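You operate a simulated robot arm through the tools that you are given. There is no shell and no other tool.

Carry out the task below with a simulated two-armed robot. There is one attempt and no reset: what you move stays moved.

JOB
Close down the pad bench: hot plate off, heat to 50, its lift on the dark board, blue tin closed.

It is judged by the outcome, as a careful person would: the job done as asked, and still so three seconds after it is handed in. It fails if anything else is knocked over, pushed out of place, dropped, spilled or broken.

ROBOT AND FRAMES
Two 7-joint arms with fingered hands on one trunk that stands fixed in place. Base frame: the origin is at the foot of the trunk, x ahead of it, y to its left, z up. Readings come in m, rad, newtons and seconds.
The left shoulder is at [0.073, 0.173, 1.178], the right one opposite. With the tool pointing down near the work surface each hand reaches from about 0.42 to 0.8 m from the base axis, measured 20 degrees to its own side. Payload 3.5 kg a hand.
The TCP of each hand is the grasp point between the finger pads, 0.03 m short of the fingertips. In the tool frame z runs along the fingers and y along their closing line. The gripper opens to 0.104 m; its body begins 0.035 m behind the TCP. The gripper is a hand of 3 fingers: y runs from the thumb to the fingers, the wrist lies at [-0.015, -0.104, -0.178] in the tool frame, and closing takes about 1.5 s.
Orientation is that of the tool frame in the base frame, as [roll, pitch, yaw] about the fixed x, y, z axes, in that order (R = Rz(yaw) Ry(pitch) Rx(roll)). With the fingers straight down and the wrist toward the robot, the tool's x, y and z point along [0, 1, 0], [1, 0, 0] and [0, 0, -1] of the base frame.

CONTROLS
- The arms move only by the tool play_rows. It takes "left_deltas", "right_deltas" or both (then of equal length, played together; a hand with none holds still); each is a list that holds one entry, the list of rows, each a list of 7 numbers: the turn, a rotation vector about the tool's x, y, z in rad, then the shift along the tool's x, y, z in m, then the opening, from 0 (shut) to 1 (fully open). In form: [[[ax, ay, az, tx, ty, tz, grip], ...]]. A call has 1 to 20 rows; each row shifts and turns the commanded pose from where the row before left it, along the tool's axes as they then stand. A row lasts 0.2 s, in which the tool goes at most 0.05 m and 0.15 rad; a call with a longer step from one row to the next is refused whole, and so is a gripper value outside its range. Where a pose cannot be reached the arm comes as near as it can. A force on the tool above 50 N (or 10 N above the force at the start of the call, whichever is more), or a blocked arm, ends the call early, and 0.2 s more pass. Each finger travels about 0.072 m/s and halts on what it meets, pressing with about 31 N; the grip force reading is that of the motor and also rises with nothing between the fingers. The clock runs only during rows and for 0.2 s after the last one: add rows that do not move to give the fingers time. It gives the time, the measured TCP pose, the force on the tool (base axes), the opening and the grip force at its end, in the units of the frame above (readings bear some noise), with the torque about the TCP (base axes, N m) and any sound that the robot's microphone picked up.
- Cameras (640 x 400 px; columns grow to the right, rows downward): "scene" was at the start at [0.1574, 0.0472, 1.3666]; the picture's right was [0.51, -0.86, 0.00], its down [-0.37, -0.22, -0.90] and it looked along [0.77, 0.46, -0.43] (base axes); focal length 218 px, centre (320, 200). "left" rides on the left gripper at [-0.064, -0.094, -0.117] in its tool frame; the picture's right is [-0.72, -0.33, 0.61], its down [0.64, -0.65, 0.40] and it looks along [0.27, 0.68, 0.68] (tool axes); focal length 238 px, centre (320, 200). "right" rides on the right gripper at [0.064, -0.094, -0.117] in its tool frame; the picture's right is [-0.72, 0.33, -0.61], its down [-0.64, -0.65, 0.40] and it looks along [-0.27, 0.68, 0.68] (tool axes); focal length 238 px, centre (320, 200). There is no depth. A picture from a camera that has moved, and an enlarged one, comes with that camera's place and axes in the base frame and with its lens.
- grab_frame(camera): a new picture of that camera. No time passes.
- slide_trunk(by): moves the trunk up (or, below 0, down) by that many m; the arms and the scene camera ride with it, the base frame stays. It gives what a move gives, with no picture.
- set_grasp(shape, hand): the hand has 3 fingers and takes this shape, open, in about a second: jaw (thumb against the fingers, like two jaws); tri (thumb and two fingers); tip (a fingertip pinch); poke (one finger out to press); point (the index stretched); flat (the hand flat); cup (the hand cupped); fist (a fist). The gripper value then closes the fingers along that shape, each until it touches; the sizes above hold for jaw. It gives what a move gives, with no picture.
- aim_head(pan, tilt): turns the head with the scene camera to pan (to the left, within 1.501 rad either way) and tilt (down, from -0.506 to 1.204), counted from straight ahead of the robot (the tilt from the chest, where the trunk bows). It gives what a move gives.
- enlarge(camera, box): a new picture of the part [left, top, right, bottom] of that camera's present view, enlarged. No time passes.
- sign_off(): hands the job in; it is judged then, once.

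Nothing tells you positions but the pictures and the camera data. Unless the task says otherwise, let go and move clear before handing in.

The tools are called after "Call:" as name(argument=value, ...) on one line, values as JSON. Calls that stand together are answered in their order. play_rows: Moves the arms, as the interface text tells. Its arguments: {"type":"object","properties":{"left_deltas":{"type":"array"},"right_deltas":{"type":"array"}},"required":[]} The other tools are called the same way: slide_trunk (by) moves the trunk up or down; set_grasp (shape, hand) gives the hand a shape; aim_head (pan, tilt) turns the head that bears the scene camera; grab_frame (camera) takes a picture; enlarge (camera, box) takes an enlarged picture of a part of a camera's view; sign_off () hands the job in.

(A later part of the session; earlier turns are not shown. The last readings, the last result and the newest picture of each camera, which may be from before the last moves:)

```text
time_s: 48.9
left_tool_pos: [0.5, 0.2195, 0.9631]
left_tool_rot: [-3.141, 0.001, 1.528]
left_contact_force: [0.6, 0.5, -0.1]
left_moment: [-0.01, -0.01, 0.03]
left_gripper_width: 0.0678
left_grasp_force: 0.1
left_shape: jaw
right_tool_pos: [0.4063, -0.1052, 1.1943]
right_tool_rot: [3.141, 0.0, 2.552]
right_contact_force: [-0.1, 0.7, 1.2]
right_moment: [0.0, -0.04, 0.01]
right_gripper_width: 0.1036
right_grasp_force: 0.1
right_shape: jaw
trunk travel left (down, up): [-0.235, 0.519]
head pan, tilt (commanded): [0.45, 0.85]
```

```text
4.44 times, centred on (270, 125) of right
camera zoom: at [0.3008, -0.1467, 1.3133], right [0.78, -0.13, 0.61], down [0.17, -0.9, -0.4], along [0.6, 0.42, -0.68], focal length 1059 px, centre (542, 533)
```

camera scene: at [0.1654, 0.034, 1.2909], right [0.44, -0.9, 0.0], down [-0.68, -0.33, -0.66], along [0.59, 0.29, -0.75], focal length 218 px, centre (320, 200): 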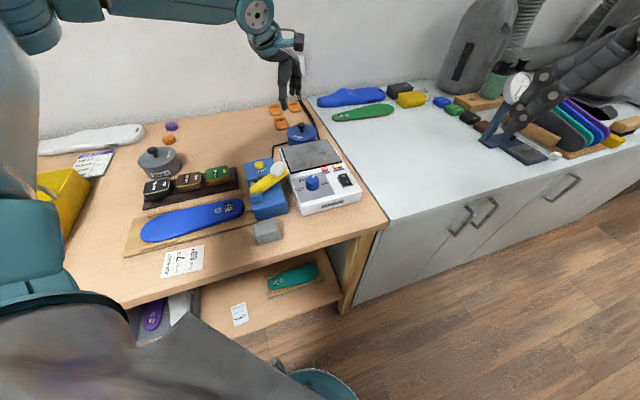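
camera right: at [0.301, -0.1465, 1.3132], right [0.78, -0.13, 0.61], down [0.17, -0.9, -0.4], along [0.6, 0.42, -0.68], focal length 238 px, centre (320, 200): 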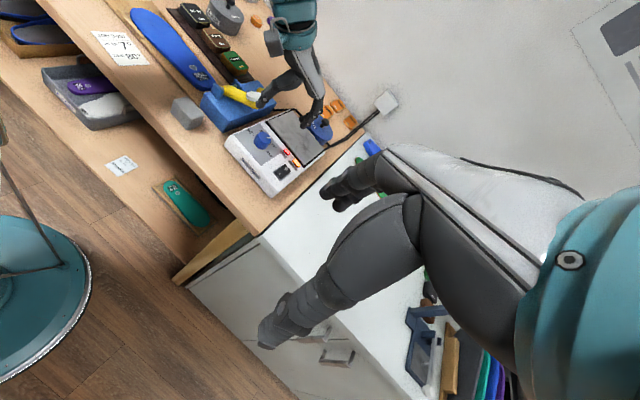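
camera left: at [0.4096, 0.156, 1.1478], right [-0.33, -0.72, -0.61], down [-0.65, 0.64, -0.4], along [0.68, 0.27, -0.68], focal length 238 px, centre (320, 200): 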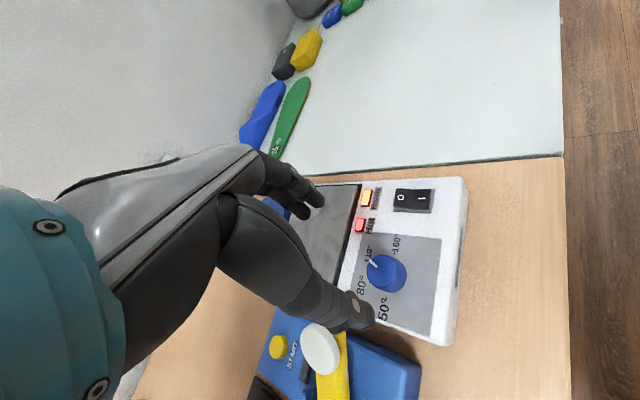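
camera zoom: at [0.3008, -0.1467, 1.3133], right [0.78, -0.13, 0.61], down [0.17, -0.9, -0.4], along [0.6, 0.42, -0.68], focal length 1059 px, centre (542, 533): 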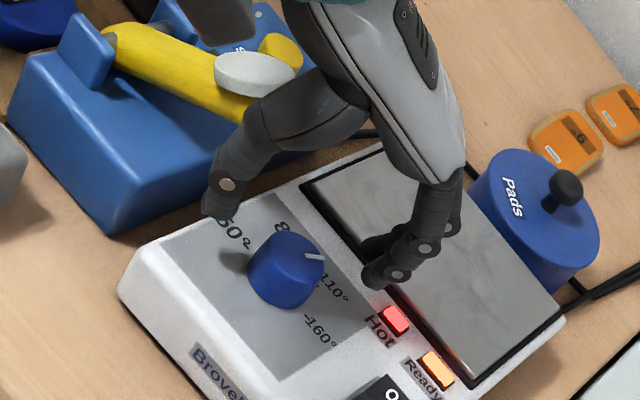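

Clearances to the press knob and the Hot lamp look fine. I'll lower the rest of the way around the dial.

Call:
play_rows(left_deltas=[[[0, 0, 0, -0.001, 0, 0.01, 0.65], [0, 0, 0, 0, 0, 0.01, 0.65], [0, 0, 0, 0, 0, 0.005, 0.65], [0, 0, 0, 0, 0, 0, 0.65]]])

Call:
enlarge(camera="left", box=[260, 170, 440, 340])

Call:
enlarge(camera="scene", box=[285, 150, 345, 210])

Call:
enlarge(camera="right", box=[230, 90, 320, 170])

```text
time_s: 49.9
left_tool_pos: [0.5001, 0.2203, 0.939]
left_tool_rot: [-3.142, 0.0, 1.529]
left_contact_force: [-0.3, 0.5, 0.3]
left_moment: [-0.01, -0.02, -0.03]
left_gripper_width: 0.0679
left_grasp_force: 0.0
left_shape: jaw
right_tool_pos: [0.4056, -0.1056, 1.195]
right_tool_rot: [3.141, -0.001, 2.552]
right_contact_force: [-0.7, 0.2, 0.0]
right_moment: [-0.01, 0.01, 0.0]
right_gripper_width: 0.1036
right_grasp_force: 0.1
right_shape: jaw
trunk travel left (down, up): [-0.235, 0.519]
head pan, tilt (commanded): [0.45, 0.85]
```

```text
2.35 times, centred on (350, 255) of left
camera zoom: at [0.4034, 0.16, 1.0565], right [-0.36, -0.71, -0.61], down [-0.63, 0.67, -0.4], along [0.69, 0.24, -0.68], focal length 561 px, centre (249, 71)
```

zoom: 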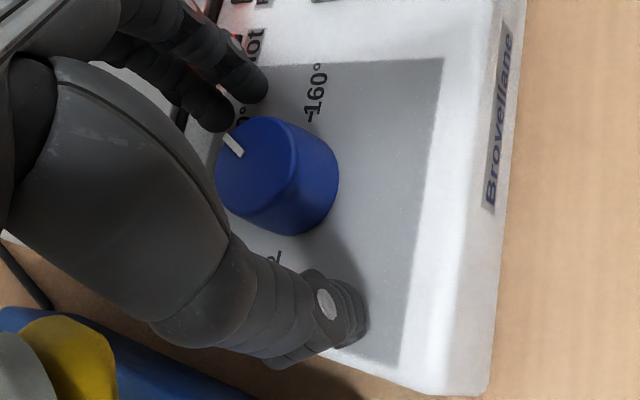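

```text
6.67 times, centred on (315, 180) of scene
camera zoom: at [0.166, 0.034, 1.2908], right [0.44, -0.9, 0.0], down [-0.68, -0.33, -0.66], along [0.59, 0.29, -0.75], focal length 1456 px, centre (353, 333)
```

zoom: 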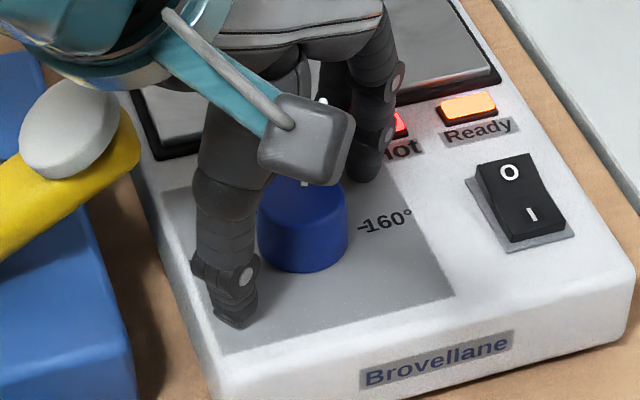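

```text
5.00 times, centred on (275, 130) of right
camera zoom: at [0.3009, -0.1467, 1.3133], right [0.78, -0.13, 0.61], down [0.17, -0.9, -0.4], along [0.6, 0.42, -0.68], focal length 1192 px, centre (545, 550)
```

zoom: 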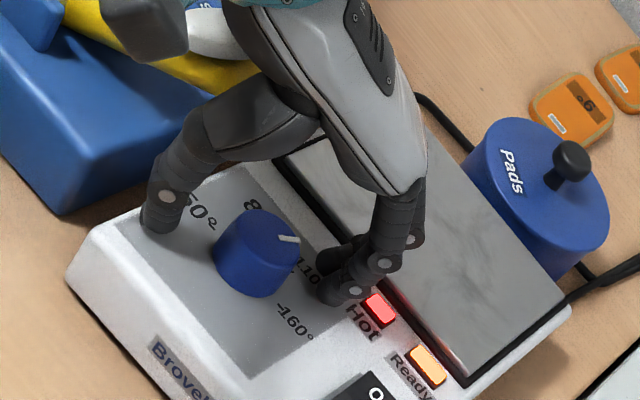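

The dial is centred between thumb and fingers. Closing on it.

Call:
play_rows(left_deltas=[[[0, 0, 0, 0, 0, 0.002, 0.5], [0, 0, 0, 0, 0, 0, 0.4], [0, 0, 0, 0, 0, 0, 0.3], [0, 0, 0, 0, 0, 0, 0.2], [0, 0, 0, 0, 0, 0, 0.1], [0, 0, 0, 0, 0, 0, 0.1]]])

Call:
enlarge(camera="left", box=[260, 170, 440, 340])

Call:
enlarge(camera="right", box=[230, 90, 320, 170])

```text
time_s: 51.3
left_tool_pos: [0.5014, 0.2184, 0.9365]
left_tool_rot: [3.14, 0.001, 1.528]
left_contact_force: [2.6, -0.1, 6.8]
left_moment: [-0.04, -0.21, 0.03]
left_gripper_width: 0.0281
left_grasp_force: 31.0
left_shape: jaw
right_tool_pos: [0.4053, -0.1058, 1.1949]
right_tool_rot: [-3.141, -0.002, 2.553]
right_contact_force: [0.9, -0.5, 0.8]
right_moment: [-0.02, 0.01, -0.01]
right_gripper_width: 0.1037
right_grasp_force: 0.1
right_shape: jaw
trunk travel left (down, up): [-0.235, 0.519]
head pan, tilt (commanded): [0.45, 0.85]
```

```text
2.35 times, centred on (350, 255) of left
camera zoom: at [0.4031, 0.1594, 1.054], right [-0.35, -0.7, -0.61], down [-0.62, 0.67, -0.41], along [0.7, 0.24, -0.68], focal length 561 px, centre (249, 71)
```

zoom: 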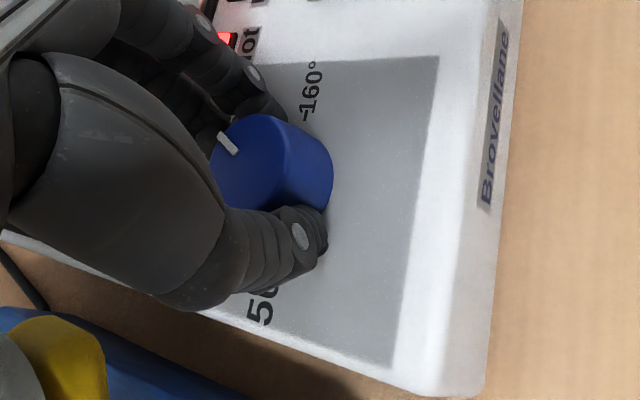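

```text
5.00 times, centred on (275, 130) of right
camera zoom: at [0.3007, -0.1469, 1.3134], right [0.78, -0.13, 0.61], down [0.17, -0.9, -0.4], along [0.6, 0.42, -0.68], focal length 1192 px, centre (545, 550)
```

zoom: 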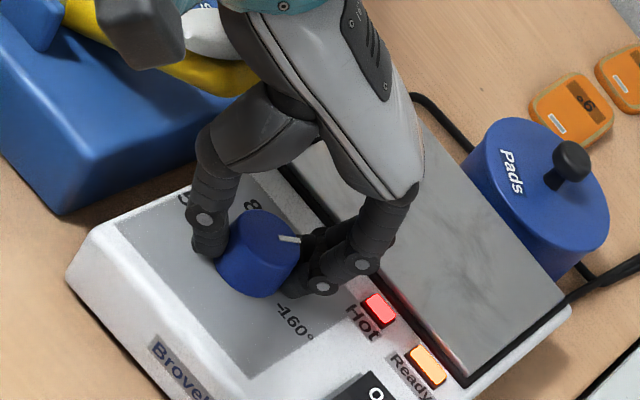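

Gripped (31 N), with the fingertips lightly touching the panel. I'll lift 1.5 mm and try a first small counter-clockwise twist.

Call:
play_rows(left_deltas=[[[0, 0, 0, 0, 0, -0.0015, 0.0], [0, 0, -0.08, -0.0002, 0, 0, 0.0], [0, 0, -0.08, -0.0002, 0, 0, 0.0], [0, 0, -0.08, -0.0002, 0, 0, 0.0], [0, 0, 0, 0, 0, 0, 0.0]]])

Call:
enlarge(camera="left", box=[260, 170, 440, 340])

Call:
enlarge(camera="right", box=[230, 90, 320, 170])

```text
time_s: 52.5
left_tool_pos: [0.501, 0.2182, 0.9369]
left_tool_rot: [-3.139, 0.001, 1.77]
left_contact_force: [1.8, -2.6, -3.4]
left_moment: [-0.05, -0.07, -0.04]
left_gripper_width: 0.0279
left_grasp_force: 31.1
left_shape: jaw
right_tool_pos: [0.406, -0.1053, 1.1944]
right_tool_rot: [-3.142, -0.001, 2.551]
right_contact_force: [0.4, -0.7, -0.4]
right_moment: [-0.01, 0.01, 0.01]
right_gripper_width: 0.1034
right_grasp_force: 0.0
right_shape: jaw
trunk travel left (down, up): [-0.235, 0.519]
head pan, tilt (commanded): [0.45, 0.85]
```

```text
2.35 times, centred on (350, 255) of left
camera zoom: at [0.4205, 0.1377, 1.0546], right [-0.18, -0.77, -0.61], down [-0.77, 0.5, -0.4], along [0.62, 0.4, -0.68], focal length 561 px, centre (249, 71)
```

zoom: 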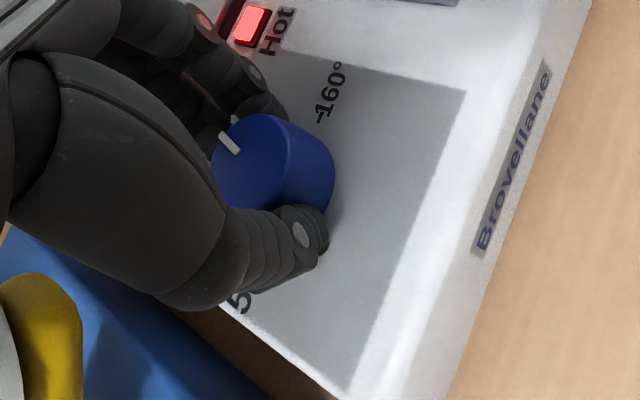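

```text
5.00 times, centred on (275, 130) of right
camera zoom: at [0.3014, -0.147, 1.3131], right [0.78, -0.13, 0.61], down [0.17, -0.9, -0.4], along [0.6, 0.42, -0.68], focal length 1192 px, centre (545, 550)
```

zoom: 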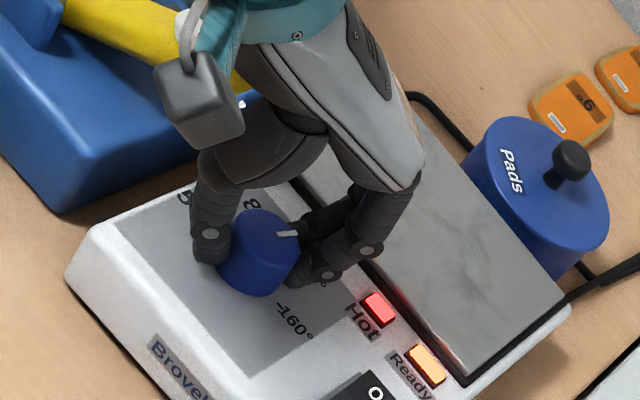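

The dial turns with the hand. Continuing the first stroke to about 60°.

Call:
play_rows(left_deltas=[[[0, 0, -0.1, -0.0002, 0, 0, 0.0], [0, 0, -0.1, -0.0002, 0, 0, 0.0], [0, 0, -0.1, -0.0002, 0, 0, 0.0], [0, 0, -0.1, -0.0002, 0, 0, 0.0], [0, 0, -0.1, -0.0002, 0, 0, 0.0], [0, 0, -0.1, -0.0002, 0, 0, 0.0], [0, 0, -0.1, -0.0002, 0, 0, 0.0], [0, 0, -0.1, -0.0002, 0, 0, 0.0], [0, 0, 0, 0, 0, 0, 0.0]]])

Call:
enlarge(camera="left", box=[260, 170, 440, 340])

Call:
enlarge(camera="right", box=[230, 90, 320, 170])

Call:
enlarge(camera="scene", box=[260, 130, 360, 220])

```text
time_s: 54.5
left_tool_pos: [0.5017, 0.2174, 0.9371]
left_tool_rot: [3.14, 0.0, 2.571]
left_contact_force: [2.9, -1.8, -1.7]
left_moment: [-0.02, -0.05, -0.04]
left_gripper_width: 0.0278
left_grasp_force: 30.9
left_shape: jaw
right_tool_pos: [0.406, -0.1049, 1.1941]
right_tool_rot: [-3.141, 0.0, 2.551]
right_contact_force: [-0.5, -0.5, 0.1]
right_moment: [0.02, -0.02, -0.04]
right_gripper_width: 0.1037
right_grasp_force: 0.0
right_shape: jaw
trunk travel left (down, up): [-0.235, 0.519]
head pan, tilt (commanded): [0.45, 0.85]
```

```text
2.35 times, centred on (350, 255) of left
camera zoom: at [0.5033, 0.1033, 1.0545], right [0.43, -0.66, -0.61], down [-0.89, -0.2, -0.4], along [0.14, 0.72, -0.68], focal length 561 px, centre (249, 71)
```

zoom: 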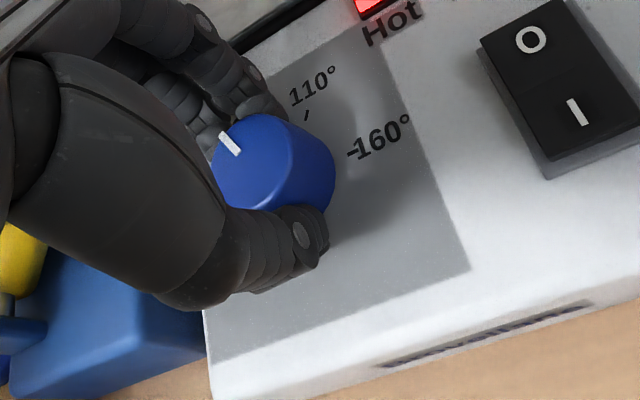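

```text
5.00 times, centred on (275, 130) of right
camera zoom: at [0.3014, -0.1469, 1.3131], right [0.78, -0.13, 0.61], down [0.17, -0.9, -0.4], along [0.6, 0.42, -0.68], focal length 1192 px, centre (545, 550)
```

zoom: 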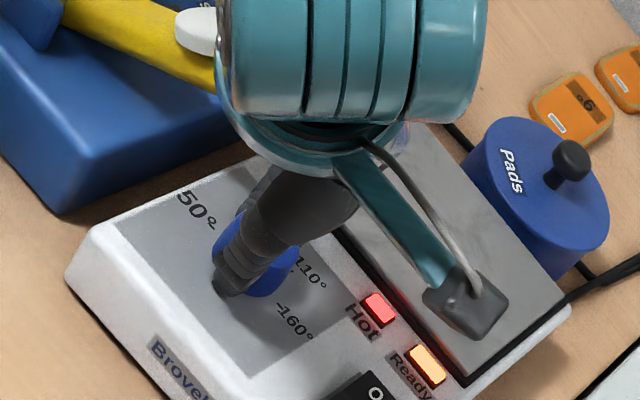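

```text
4.44 times, centred on (310, 175) of scene
camera zoom: at [0.1665, 0.0339, 1.2907], right [0.44, -0.9, 0.0], down [-0.68, -0.33, -0.66], along [0.59, 0.29, -0.75], focal length 970 px, centre (364, 311)
```

zoom: 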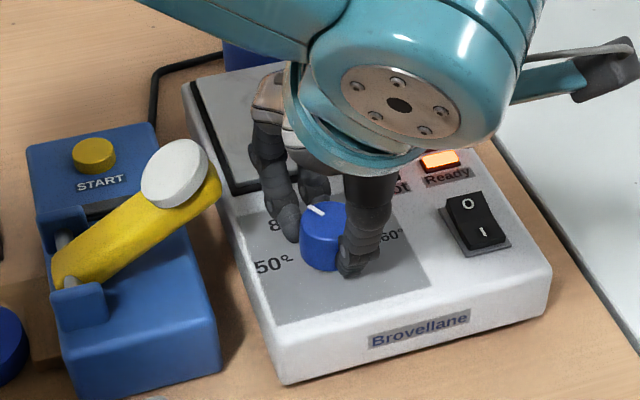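

The pointer is now around 80. I'll release, rise, turn the hand back, and re-grip for a second stroke.

Call:
play_rows(left_deltas=[[[0, 0, 0, 0, 0, 0, 0.3], [0, 0, 0, 0, 0, 0, 0.5], [0, 0, 0, 0, 0, 0, 0.65], [0, 0, 0, 0, 0, 0, 0.65], [0, 0, 0, 0, 0, -0.01, 0.65], [0, 0, 0, 0, 0, -0.02, 0.65], [0, 0, 0, 0, 0, -0.03, 0.65]]])

Call:
enlarge(camera="left", box=[290, 180, 450, 340])

Call:
enlarge(camera="scene", box=[285, 160, 345, 210])

```text
time_s: 56.1
left_tool_pos: [0.501, 0.2175, 0.9976]
left_tool_rot: [3.14, 0.001, 2.569]
left_contact_force: [-0.8, -0.4, -0.3]
left_moment: [0.01, -0.01, 0.0]
left_gripper_width: 0.0673
left_grasp_force: 0.0
left_shape: jaw
right_tool_pos: [0.4052, -0.105, 1.1964]
right_tool_rot: [-3.141, 0.001, 2.551]
right_contact_force: [0.3, -1.1, 0.1]
right_moment: [-0.02, 0.0, 0.02]
right_gripper_width: 0.1035
right_grasp_force: 0.2
right_shape: jaw
trunk travel left (down, up): [-0.235, 0.519]
head pan, tilt (commanded): [0.45, 0.85]
```

```text
2.50 times, centred on (370, 260) of left
camera zoom: at [0.5018, 0.1049, 1.1154], right [0.43, -0.66, -0.61], down [-0.89, -0.2, -0.4], along [0.15, 0.72, -0.68], focal length 596 px, centre (195, 50)
```

zoom: 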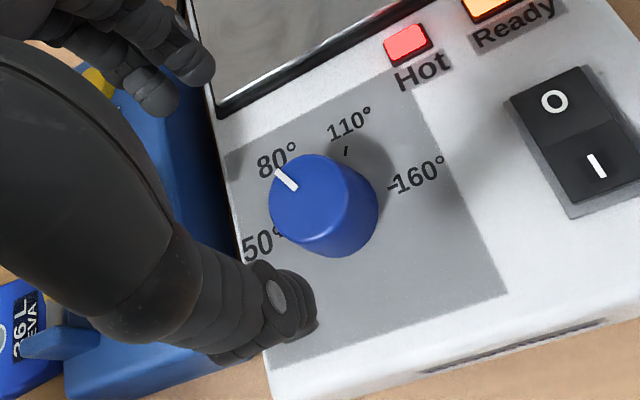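

```text
8.00 times, centred on (315, 185) of scene
camera zoom: at [0.1656, 0.0339, 1.2909], right [0.44, -0.9, 0.0], down [-0.68, -0.33, -0.66], along [0.59, 0.29, -0.75], focal length 1747 px, centre (360, 320)
```

zoom: 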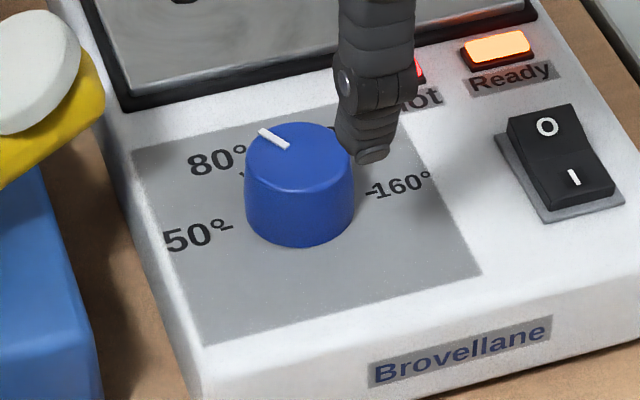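

The pointer is on 80 (about 77° azimuth by measurement; the 50 mark is 60° further). Setting up the second stroke.

Call:
play_rows(left_deltas=[[[0, 0, 0.1305, 0, 0, 0, 0.65], [0, 0, 0.1305, 0, 0, 0, 0.65], [0, 0, 0.1305, 0, 0, 0, 0.65], [0, 0, 0.1305, 0, 0, 0, 0.65], [0, 0, 0.1305, 0, 0, 0, 0.65], [0, 0, 0.1305, 0, 0, 0, 0.65], [0, 0, 0.1305, 0, 0, 0, 0.65], [0, 0, 0.1305, 0.0015, 0, 0, 0.65], [0, 0, 0, 0, 0, 0.015, 0.65], [0, 0, 0, 0, 0, 0.02, 0.65], [0, 0, 0, 0, 0, 0.015, 0.65], [0, 0, 0, 0, 0, 0.008, 0.65], [0, 0, 0, 0, 0, 0, 0.65]]])

Call:
enlarge(camera="left", box=[260, 170, 440, 340])

Call:
enlarge(camera="right", box=[230, 90, 320, 170])

```text
time_s: 58.9
left_tool_pos: [0.5017, 0.2161, 0.9396]
left_tool_rot: [-3.141, 0.001, 1.525]
left_contact_force: [0.7, 0.0, -0.8]
left_moment: [0.01, 0.04, -0.02]
left_gripper_width: 0.0672
left_grasp_force: 0.1
left_shape: jaw
right_tool_pos: [0.4049, -0.1052, 1.1956]
right_tool_rot: [-3.141, -0.001, 2.551]
right_contact_force: [-0.4, 0.1, -0.5]
right_moment: [-0.02, 0.0, 0.01]
right_gripper_width: 0.1037
right_grasp_force: 0.0
right_shape: jaw
trunk travel left (down, up): [-0.235, 0.519]
head pan, tilt (commanded): [0.45, 0.85]
```

```text
2.35 times, centred on (350, 255) of left
camera zoom: at [0.4029, 0.1574, 1.057], right [-0.36, -0.7, -0.61], down [-0.62, 0.67, -0.4], along [0.7, 0.24, -0.68], focal length 561 px, centre (249, 71)
```

zoom: 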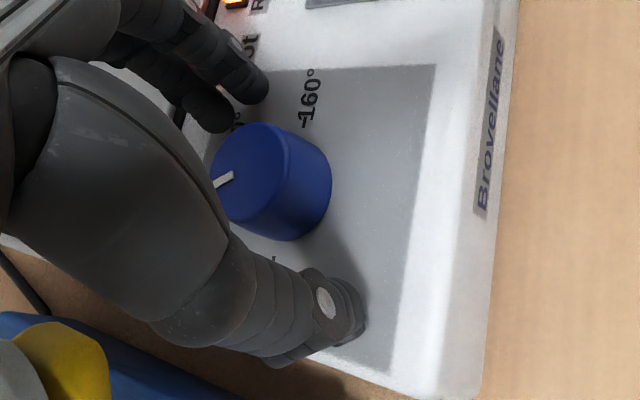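

```text
5.00 times, centred on (275, 130) of right
camera zoom: at [0.3009, -0.1467, 1.3133], right [0.78, -0.13, 0.61], down [0.17, -0.9, -0.4], along [0.6, 0.42, -0.68], focal length 1192 px, centre (545, 550)
```

zoom: 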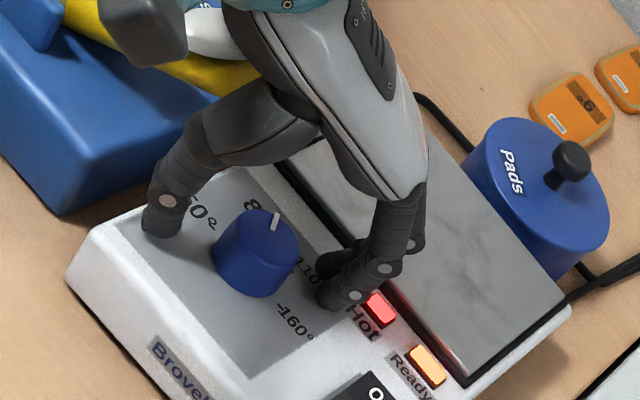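

Call:
play_rows(left_deltas=[[[0, 0, 0, 0.002, -0.0005, 0.001, 0.5], [0, 0, 0, 0, 0, 0, 0.4], [0, 0, 0, 0, 0, 0, 0.3], [0, 0, 0, 0, 0, 0, 0.2], [0, 0, 0, 0, 0, 0, 0.0], [0, 0, 0, 0, 0, 0, 0.0]]])

Call:
enlarge(camera="left", box=[260, 170, 440, 340])

```text
time_s: 60.3
left_tool_pos: [0.4995, 0.2196, 0.9391]
left_tool_rot: [3.141, -0.001, 1.525]
left_contact_force: [0.2, 0.1, -0.9]
left_moment: [-0.01, -0.02, 0.02]
left_gripper_width: 0.0246
left_grasp_force: 31.3
left_shape: jaw
right_tool_pos: [0.4052, -0.1046, 1.1949]
right_tool_rot: [3.141, 0.0, 2.551]
right_contact_force: [-0.1, -0.4, 0.2]
right_moment: [-0.01, 0.03, -0.03]
right_gripper_width: 0.1037
right_grasp_force: 0.1
right_shape: jaw
trunk travel left (down, up): [-0.235, 0.519]
head pan, tilt (commanded): [0.45, 0.85]
```

```text
2.35 times, centred on (350, 255) of left
camera zoom: at [0.4029, 0.1602, 1.056], right [-0.36, -0.7, -0.61], down [-0.62, 0.67, -0.4], along [0.7, 0.24, -0.68], focal length 561 px, centre (249, 71)
```

zoom: 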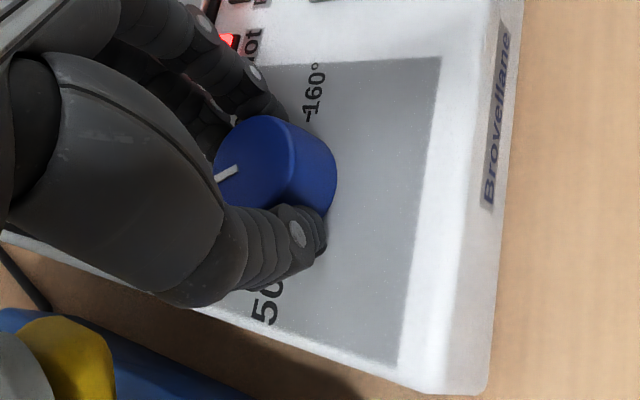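

Gripped again with no panel contact. Second stroke now.

Call:
play_rows(left_deltas=[[[0, 0, -0.095, -0.0002, 0, 0, 0.0], [0, 0, -0.095, -0.0002, 0, 0, 0.0], [0, 0, -0.095, -0.0002, 0, 0, 0.0], [0, 0, -0.095, -0.0002, 0, 0, 0.0], [0, 0, -0.095, -0.0002, 0, 0, 0.0], [0, 0, -0.095, -0.0002, 0, 0, 0.0], [0, 0, -0.095, -0.0002, 0, 0, 0.0], [0, 0, -0.095, -0.0002, 0, 0, 0.0], [0, 0, -0.095, -0.0002, 0, 0, 0.0], [0, 0, -0.095, -0.0002, 0, 0, 0.0], [0, 0, 0, 0, 0, 0, 0.0]]])

Call:
enlarge(camera="left", box=[260, 170, 440, 340])

Call:
enlarge(camera="scene", box=[285, 160, 345, 210])

```text
time_s: 62.7
left_tool_pos: [0.5005, 0.2171, 0.938]
left_tool_rot: [3.141, -0.003, 2.474]
left_contact_force: [0.4, -7.2, 0.9]
left_moment: [-0.1, 0.04, 0.0]
left_gripper_width: 0.0244
left_grasp_force: 30.3
left_shape: jaw
right_tool_pos: [0.4059, -0.105, 1.1957]
right_tool_rot: [-3.141, 0.001, 2.553]
right_contact_force: [-0.3, 0.6, 0.1]
right_moment: [-0.03, -0.01, 0.02]
right_gripper_width: 0.1037
right_grasp_force: 0.1
right_shape: jaw
trunk travel left (down, up): [-0.235, 0.519]
head pan, tilt (commanded): [0.45, 0.85]
```

```text
2.35 times, centred on (350, 255) of left
camera zoom: at [0.492, 0.1046, 1.056], right [0.36, -0.7, -0.61], down [-0.91, -0.12, -0.4], along [0.21, 0.7, -0.68], focal length 561 px, centre (249, 71)
```

zoom: 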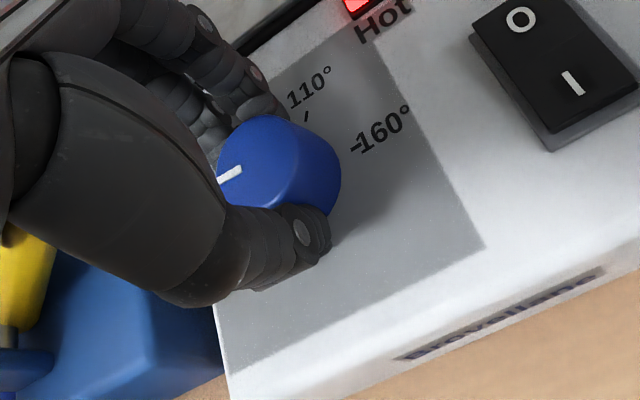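

```text
8.00 times, centred on (315, 185) of scene
camera zoom: at [0.166, 0.0332, 1.2908], right [0.44, -0.9, 0.0], down [-0.68, -0.33, -0.66], along [0.59, 0.29, -0.75], focal length 1747 px, centre (360, 320)
```

zoom: 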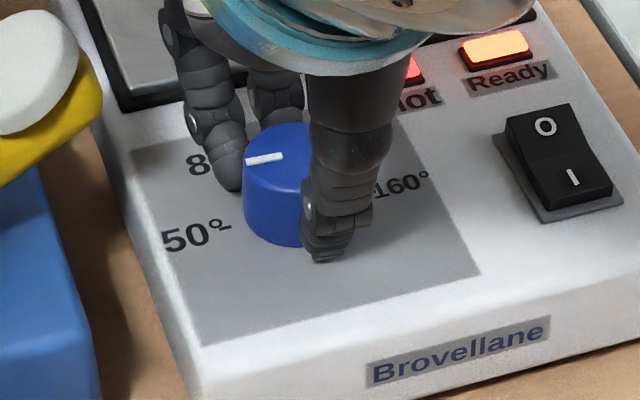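

The pointer is at about 131° and the 50 mark is at about 135–137°, so one more small turn of about 5° is needed.

Call:
play_rows(left_deltas=[[[0, 0, -0.045, 0, 0, 0, 0.0], [0, 0, -0.04, 0, 0, 0, 0.0], [0, 0, 0, 0, 0, 0, 0.0]]])

Call:
enlarge(camera="left", box=[280, 200, 400, 300])

Call:
enlarge(camera="scene", box=[295, 165, 335, 200])

```text
time_s: 63.5
left_tool_pos: [0.5001, 0.2164, 0.94]
left_tool_rot: [3.14, 0.001, 2.559]
left_contact_force: [-0.5, -9.1, -0.7]
left_moment: [-0.2, 0.01, -0.08]
left_gripper_width: 0.0246
left_grasp_force: 31.3
left_shape: jaw
right_tool_pos: [0.4061, -0.1064, 1.1955]
right_tool_rot: [3.142, -0.001, 2.552]
right_contact_force: [-0.5, 0.8, -0.1]
right_moment: [0.02, 0.01, 0.03]
right_gripper_width: 0.1037
right_grasp_force: 0.1
right_shape: jaw
trunk travel left (down, up): [-0.235, 0.519]
head pan, tilt (commanded): [0.45, 0.85]
```

```text
4.00 times, centred on (340, 250) of left
camera zoom: at [0.5018, 0.1043, 1.0561], right [0.42, -0.67, -0.61], down [-0.89, -0.19, -0.4], along [0.15, 0.72, -0.68], focal length 953 px, centre (240, 0)
```

zoom: 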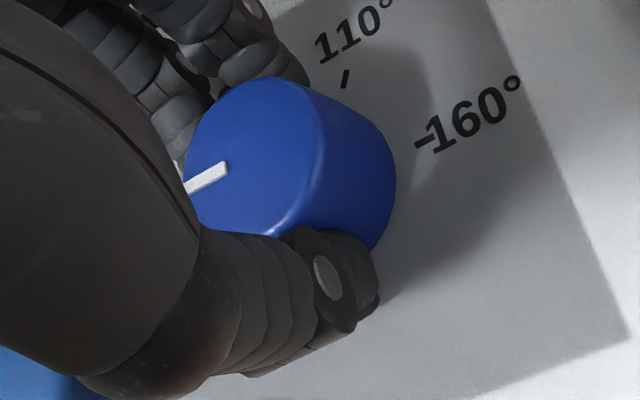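

```text
11.43 times, centred on (315, 182) of scene
camera zoom: at [0.166, 0.033, 1.2908], right [0.44, -0.9, 0.0], down [-0.68, -0.33, -0.66], along [0.59, 0.29, -0.75], focal length 2495 px, centre (377, 400)
```

zoom: 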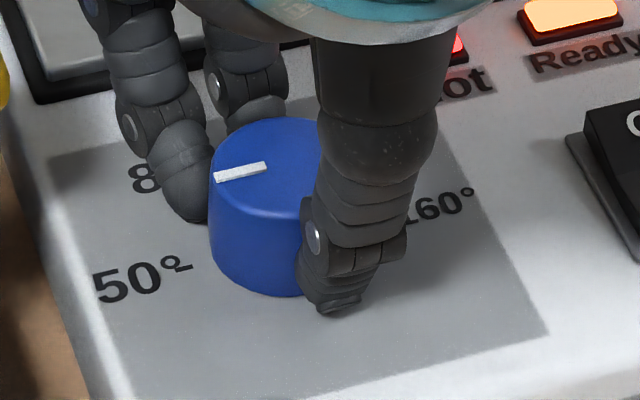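

By the two views the pointer is at about 133–136°, right by the 50 mark. I'll release and look without the hand in the way.

Call:
play_rows(left_deltas=[[[0, 0, 0, 0, 0, 0, 0.2], [0, 0, 0, 0, 0, 0, 0.35], [0, 0, 0, 0, 0, 0, 0.5], [0, 0, 0, 0, 0, 0, 0.65], [0, 0, 0, 0, 0, 0, 0.65], [0, 0, 0, 0, 0, -0.01, 0.65], [0, 0, 0, 0, 0, -0.02, 0.65], [0, 0, 0, 0, 0, -0.03, 0.65], [0, 0, 0, 0, 0, -0.03, 0.65]]])

Call:
enlarge(camera="left", box=[320, 200, 460, 340])

Call:
enlarge(camera="scene", box=[295, 165, 335, 200])

Call:
enlarge(camera="right", box=[220, 100, 300, 170])

```text
time_s: 65.5
left_tool_pos: [0.5009, 0.2166, 1.0285]
left_tool_rot: [-3.142, 0.002, 2.557]
left_contact_force: [0.0, -0.5, -0.5]
left_moment: [-0.03, 0.01, 0.02]
left_gripper_width: 0.0675
left_grasp_force: 0.0
left_shape: jaw
right_tool_pos: [0.4055, -0.1047, 1.1959]
right_tool_rot: [3.142, 0.0, 2.553]
right_contact_force: [0.3, 0.1, -0.3]
right_moment: [-0.01, 0.03, 0.01]
right_gripper_width: 0.1036
right_grasp_force: 0.1
right_shape: jaw
trunk travel left (down, up): [-0.235, 0.519]
head pan, tilt (commanded): [0.45, 0.85]
```

```text
2.86 times, centred on (390, 270) of left
camera zoom: at [0.5013, 0.1039, 1.145], right [0.42, -0.67, -0.61], down [-0.89, -0.19, -0.4], along [0.15, 0.72, -0.68], focal length 681 px, centre (120, 0)
```

zoom: 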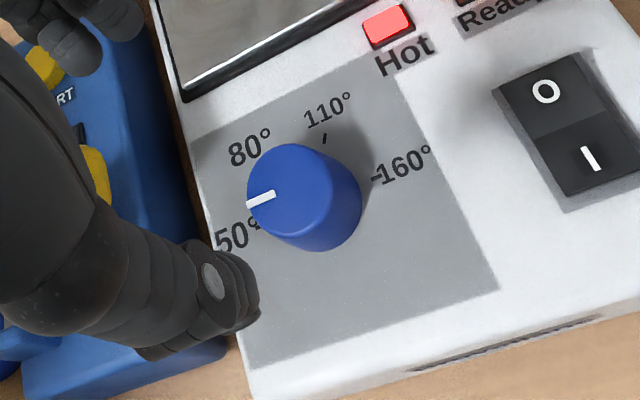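

```text
11.43 times, centred on (315, 182) of scene
camera zoom: at [0.1657, 0.034, 1.2908], right [0.44, -0.9, 0.0], down [-0.68, -0.33, -0.66], along [0.59, 0.29, -0.75], focal length 2495 px, centre (377, 400)
```

zoom: 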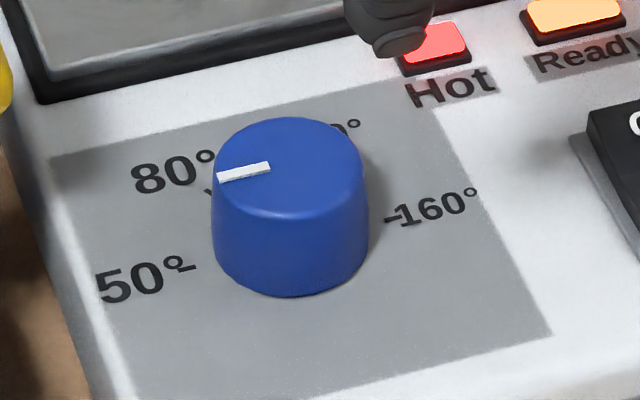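

```text
5.71 times, centred on (260, 135) of right
camera zoom: at [0.3006, -0.1468, 1.3134], right [0.78, -0.13, 0.61], down [0.17, -0.9, -0.4], along [0.6, 0.42, -0.68], focal length 1362 px, centre (663, 571)
```

zoom: 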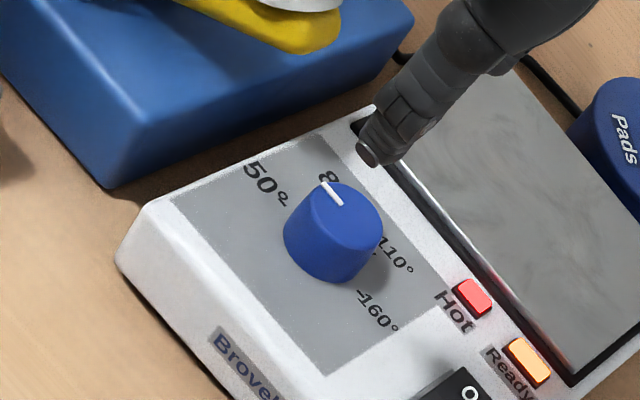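

The dial reads 50 (pointer about 135.5°, tick about 135°). Next is the rocker: O is at about (0.563, 0.160). I'll move near it at a safe height and shape the hand to poke.

Call:
play_rows(left_deltas=[[[0, 0, 0, -0.0277, -0.0063, -0.01, 0.65], [0, 0, 0, -0.0277, -0.0063, -0.01, 0.65], [0, 0, 0, -0.0277, -0.0063, -0.01, 0.65], [0, 0, 0, 0, 0, 0, 0.65]]])

Call:
set_grasp(hand="left", shape="poke")

Call:
grab_frame(camera="left")

Call:
grab_frame(camera="right")

Call:
enlarge(camera="scene", box=[260, 90, 400, 220])

```text
time_s: 66.5
left_tool_pos: [0.5352, 0.2098, 1.0583]
left_tool_rot: [3.141, 0.001, 2.559]
left_contact_force: [0.1, 0.1, -0.3]
left_moment: [0.0, 0.02, -0.03]
left_gripper_width: 0.0673
left_grasp_force: 0.1
left_shape: jaw
left hand out of reach, approached as far as the arm can: row 1, 2, 3
right_tool_pos: [0.405, -0.1064, 1.195]
right_tool_rot: [-3.14, 0.0, 2.55]
right_contact_force: [-0.3, -0.4, 0.5]
right_moment: [-0.02, -0.01, 0.0]
right_gripper_width: 0.1036
right_grasp_force: 0.0
right_shape: jaw
trunk travel left (down, up): [-0.235, 0.519]
head pan, tilt (commanded): [0.45, 0.85]
```

```text
time_s: 67.4
left_tool_pos: [0.5343, 0.2102, 1.0576]
left_tool_rot: [-3.141, 0.002, 2.558]
left_contact_force: [-0.1, 0.2, -0.4]
left_moment: [-0.03, 0.04, 0.03]
left_gripper_width: 0.0001
left_grasp_force: 0.0
left_shape: poke
right_tool_pos: [0.406, -0.1057, 1.1946]
right_tool_rot: [-3.141, -0.001, 2.551]
right_contact_force: [-0.1, 0.0, -0.5]
right_moment: [0.02, -0.02, 0.01]
right_gripper_width: 0.1037
right_grasp_force: 0.1
right_shape: jaw
trunk travel left (down, up): [-0.235, 0.519]
head pan, tilt (commanded): [0.45, 0.85]
```

```text
taken
camera left: at [0.5354, 0.0967, 1.176], right [0.42, -0.67, -0.61], down [-0.89, -0.19, -0.4], along [0.15, 0.72, -0.68], focal length 238 px, centre (320, 200)
```

left: 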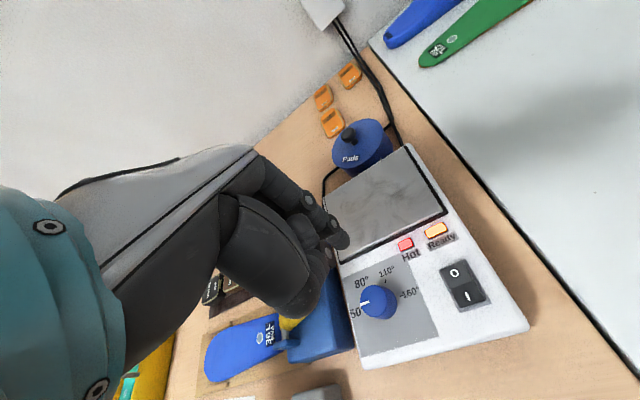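

```text
taken
camera right: at [0.3009, -0.1467, 1.3133], right [0.78, -0.13, 0.61], down [0.17, -0.9, -0.4], along [0.6, 0.42, -0.68], focal length 238 px, centre (320, 200)
```

right: 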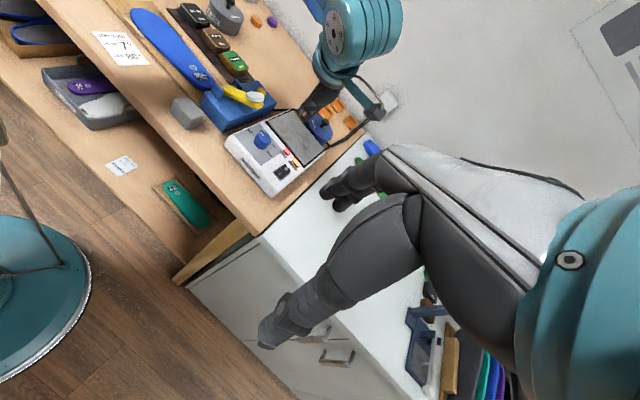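

```text
3.08 times, centred on (330, 155) of scene
camera zoom: at [0.166, 0.0341, 1.2908], right [0.44, -0.9, 0.0], down [-0.68, -0.33, -0.66], along [0.59, 0.29, -0.75], focal length 672 px, centre (289, 338)
```

zoom: 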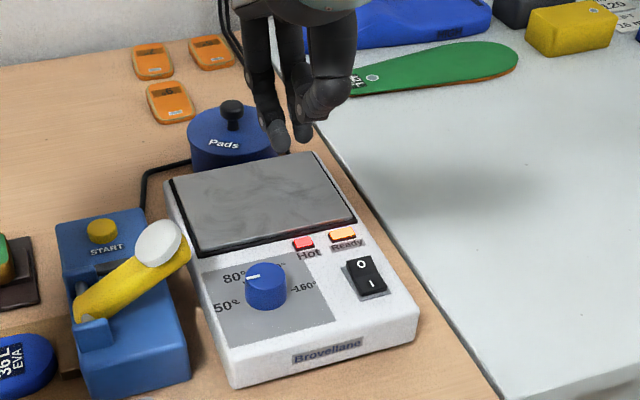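

At that hand angle the switch is out of reach, so I'll turn the hand back toward straight ahead and approach it that way.

Call:
play_rows(left_deltas=[[[0, 0, 0.135, 0, 0, 0, 0], [0, 0, 0.135, 0, 0, 0, 0], [0, 0, 0.135, 0, 0, 0, 0], [0, 0, 0.135, 0, 0, 0, 0], [0, 0, 0.135, 0, 0, 0, 0], [0, 0, 0.135, 0, 0, 0, 0], [0, 0, 0, -0.021, 0.0105, 0, 0], [0, 0, 0, -0.021, 0.0105, 0, 0], [0, 0, 0, 0, 0, 0, 0]]])

Call:
grab_frame(camera="left")

Call:
enlarge(camera="right", box=[240, 70, 380, 190])

Call:
enlarge(camera="scene", box=[270, 90, 390, 210])

```text
time_s: 69.4
left_tool_pos: [0.5623, 0.1711, 1.0596]
left_tool_rot: [3.141, -0.001, 1.749]
left_contact_force: [-0.5, 0.8, -0.5]
left_moment: [0.03, 0.01, 0.0]
left_gripper_width: 0.0002
left_grasp_force: 0.1
left_shape: poke
right_tool_pos: [0.4062, -0.1059, 1.1955]
right_tool_rot: [-3.141, -0.001, 2.552]
right_contact_force: [-0.3, 0.1, 0.2]
right_moment: [-0.01, -0.01, 0.0]
right_gripper_width: 0.1036
right_grasp_force: 0.0
right_shape: jaw
trunk travel left (down, up): [-0.235, 0.519]
head pan, tilt (commanded): [0.45, 0.85]
```

```text
taken
camera left: at [0.4796, 0.0926, 1.1766], right [-0.19, -0.77, -0.61], down [-0.76, 0.51, -0.4], along [0.63, 0.39, -0.68], focal length 238 px, centre (320, 200)
```

left: 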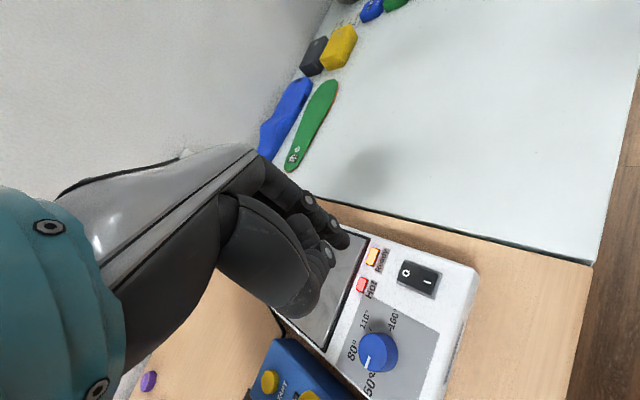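

```text
3.33 times, centred on (310, 130) of right
camera zoom: at [0.3009, -0.1466, 1.3133], right [0.78, -0.13, 0.61], down [0.17, -0.9, -0.4], along [0.6, 0.42, -0.68], focal length 794 px, centre (353, 433)
```

zoom: 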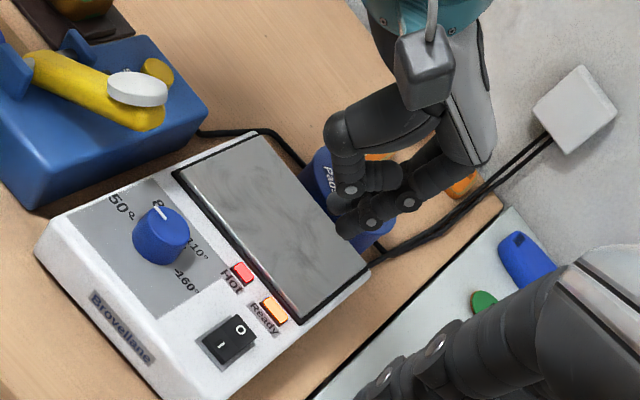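

```text
3.33 times, centred on (330, 150) of scene
camera zoom: at [0.166, 0.0341, 1.2908], right [0.44, -0.9, 0.0], down [-0.68, -0.33, -0.66], along [0.59, 0.29, -0.75], focal length 728 px, centre (287, 367)
```

zoom: 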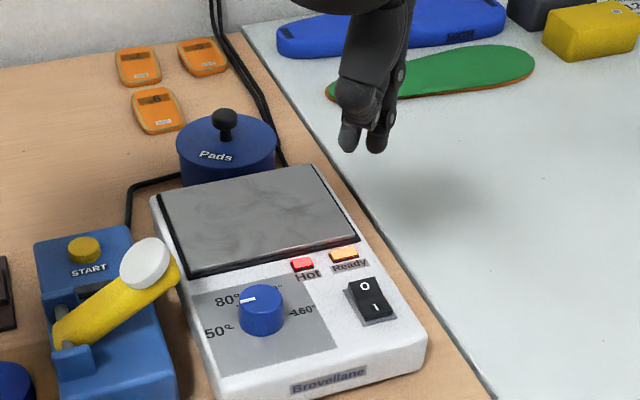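

Call:
enlarge(camera="left", box=[230, 160, 390, 320])

Call:
enlarge(camera="right", box=[320, 80, 380, 150])

Call:
enlarge(camera="scene", box=[315, 90, 365, 145])

```text
2.50 times, centred on (310, 240) of left
camera zoom: at [0.4796, 0.0926, 1.1766], right [-0.19, -0.77, -0.61], down [-0.76, 0.51, -0.4], along [0.63, 0.39, -0.68], focal length 596 px, centre (345, 100)
```

zoom: 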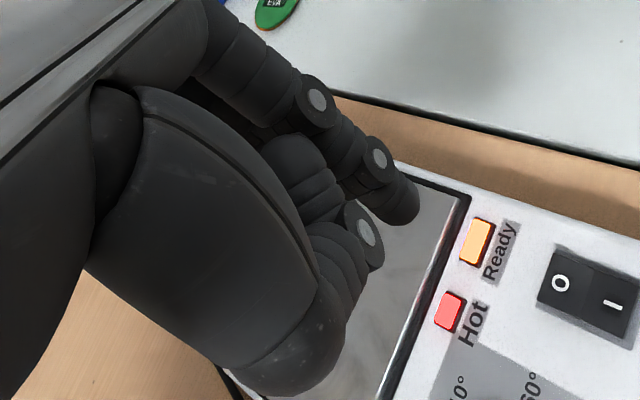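

```text
5.71 times, centred on (350, 115) of right
camera zoom: at [0.3009, -0.1466, 1.3133], right [0.78, -0.13, 0.61], down [0.17, -0.9, -0.4], along [0.6, 0.42, -0.68], focal length 1362 px, centre (149, 686)
```

zoom: 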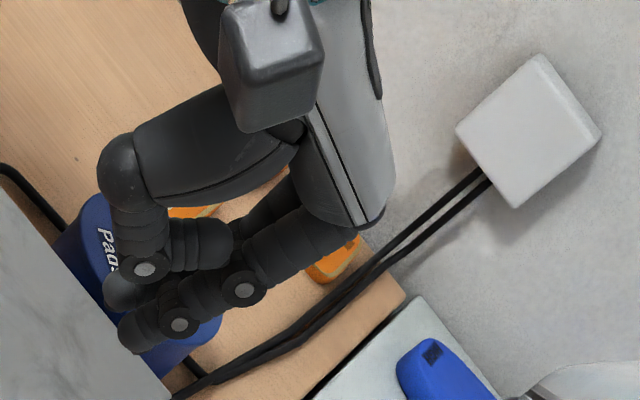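

```text
7.27 times, centred on (340, 118) of scene
camera zoom: at [0.166, 0.0341, 1.2908], right [0.44, -0.9, 0.0], down [-0.68, -0.33, -0.66], along [0.59, 0.29, -0.75], focal length 1588 px, centre (174, 800)
```

zoom: 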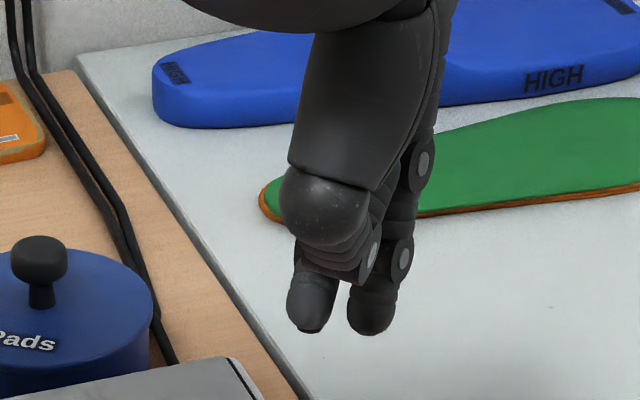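

The poke hand seems to have thumb and index close together. I'll see what opening the value does to the shape.

Call:
play_rows(left_deltas=[[[0, 0, 0, 0, 0, 0, 1], [0, 0, 0, 0, 0, 0, 1], [0, 0, 0, 0, 0, 0, 1], [0, 0, 0, 0, 0, 0, 1], [0, 0, 0, 0, 0, 0, 1], [0, 0, 0, 0, 0, 0, 1]]])

Call:
enlarge(camera="left", box=[230, 160, 390, 320])

Call:
enlarge(camera="right", box=[320, 80, 380, 150])

Call:
enlarge(camera="scene", box=[315, 90, 365, 145])

```text
time_s: 70.8
left_tool_pos: [0.5619, 0.1709, 1.0604]
left_tool_rot: [-3.141, 0.002, 1.751]
left_contact_force: [0.2, -0.3, 0.7]
left_moment: [0.0, 0.0, -0.03]
left_gripper_width: 0.0001
left_grasp_force: 0.0
left_shape: poke
right_tool_pos: [0.4066, -0.106, 1.1949]
right_tool_rot: [3.141, 0.0, 2.552]
right_contact_force: [0.4, 0.4, -0.4]
right_moment: [-0.03, 0.0, 0.0]
right_gripper_width: 0.1037
right_grasp_force: 0.1
right_shape: jaw
trunk travel left (down, up): [-0.235, 0.519]
head pan, tilt (commanded): [0.45, 0.85]
```

```text
2.50 times, centred on (310, 240) of left
camera zoom: at [0.4795, 0.0926, 1.1766], right [-0.19, -0.77, -0.61], down [-0.76, 0.51, -0.4], along [0.62, 0.39, -0.68], focal length 596 px, centre (345, 100)
```

zoom: 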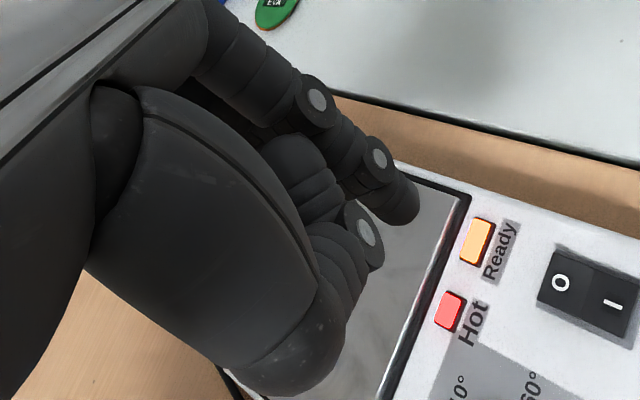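

```text
5.71 times, centred on (350, 115) of right
camera zoom: at [0.3009, -0.1467, 1.3133], right [0.78, -0.13, 0.61], down [0.17, -0.9, -0.4], along [0.6, 0.42, -0.68], focal length 1362 px, centre (149, 686)
```

zoom: 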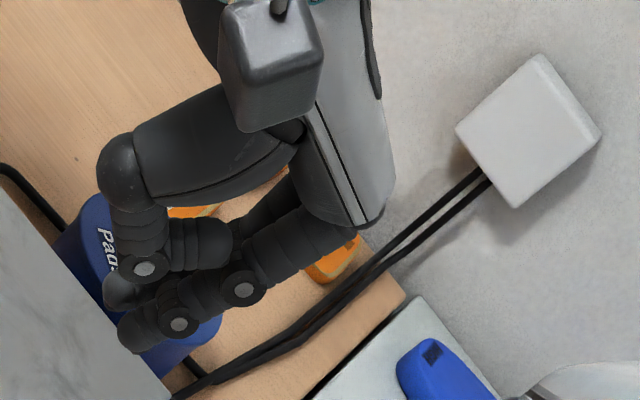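

```text
7.27 times, centred on (340, 118) of scene
camera zoom: at [0.166, 0.0341, 1.2908], right [0.44, -0.9, 0.0], down [-0.68, -0.33, -0.66], along [0.59, 0.29, -0.75], focal length 1588 px, centre (174, 800)
```

zoom: 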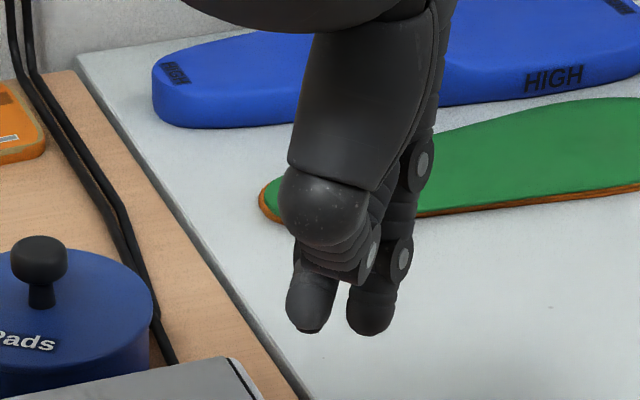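

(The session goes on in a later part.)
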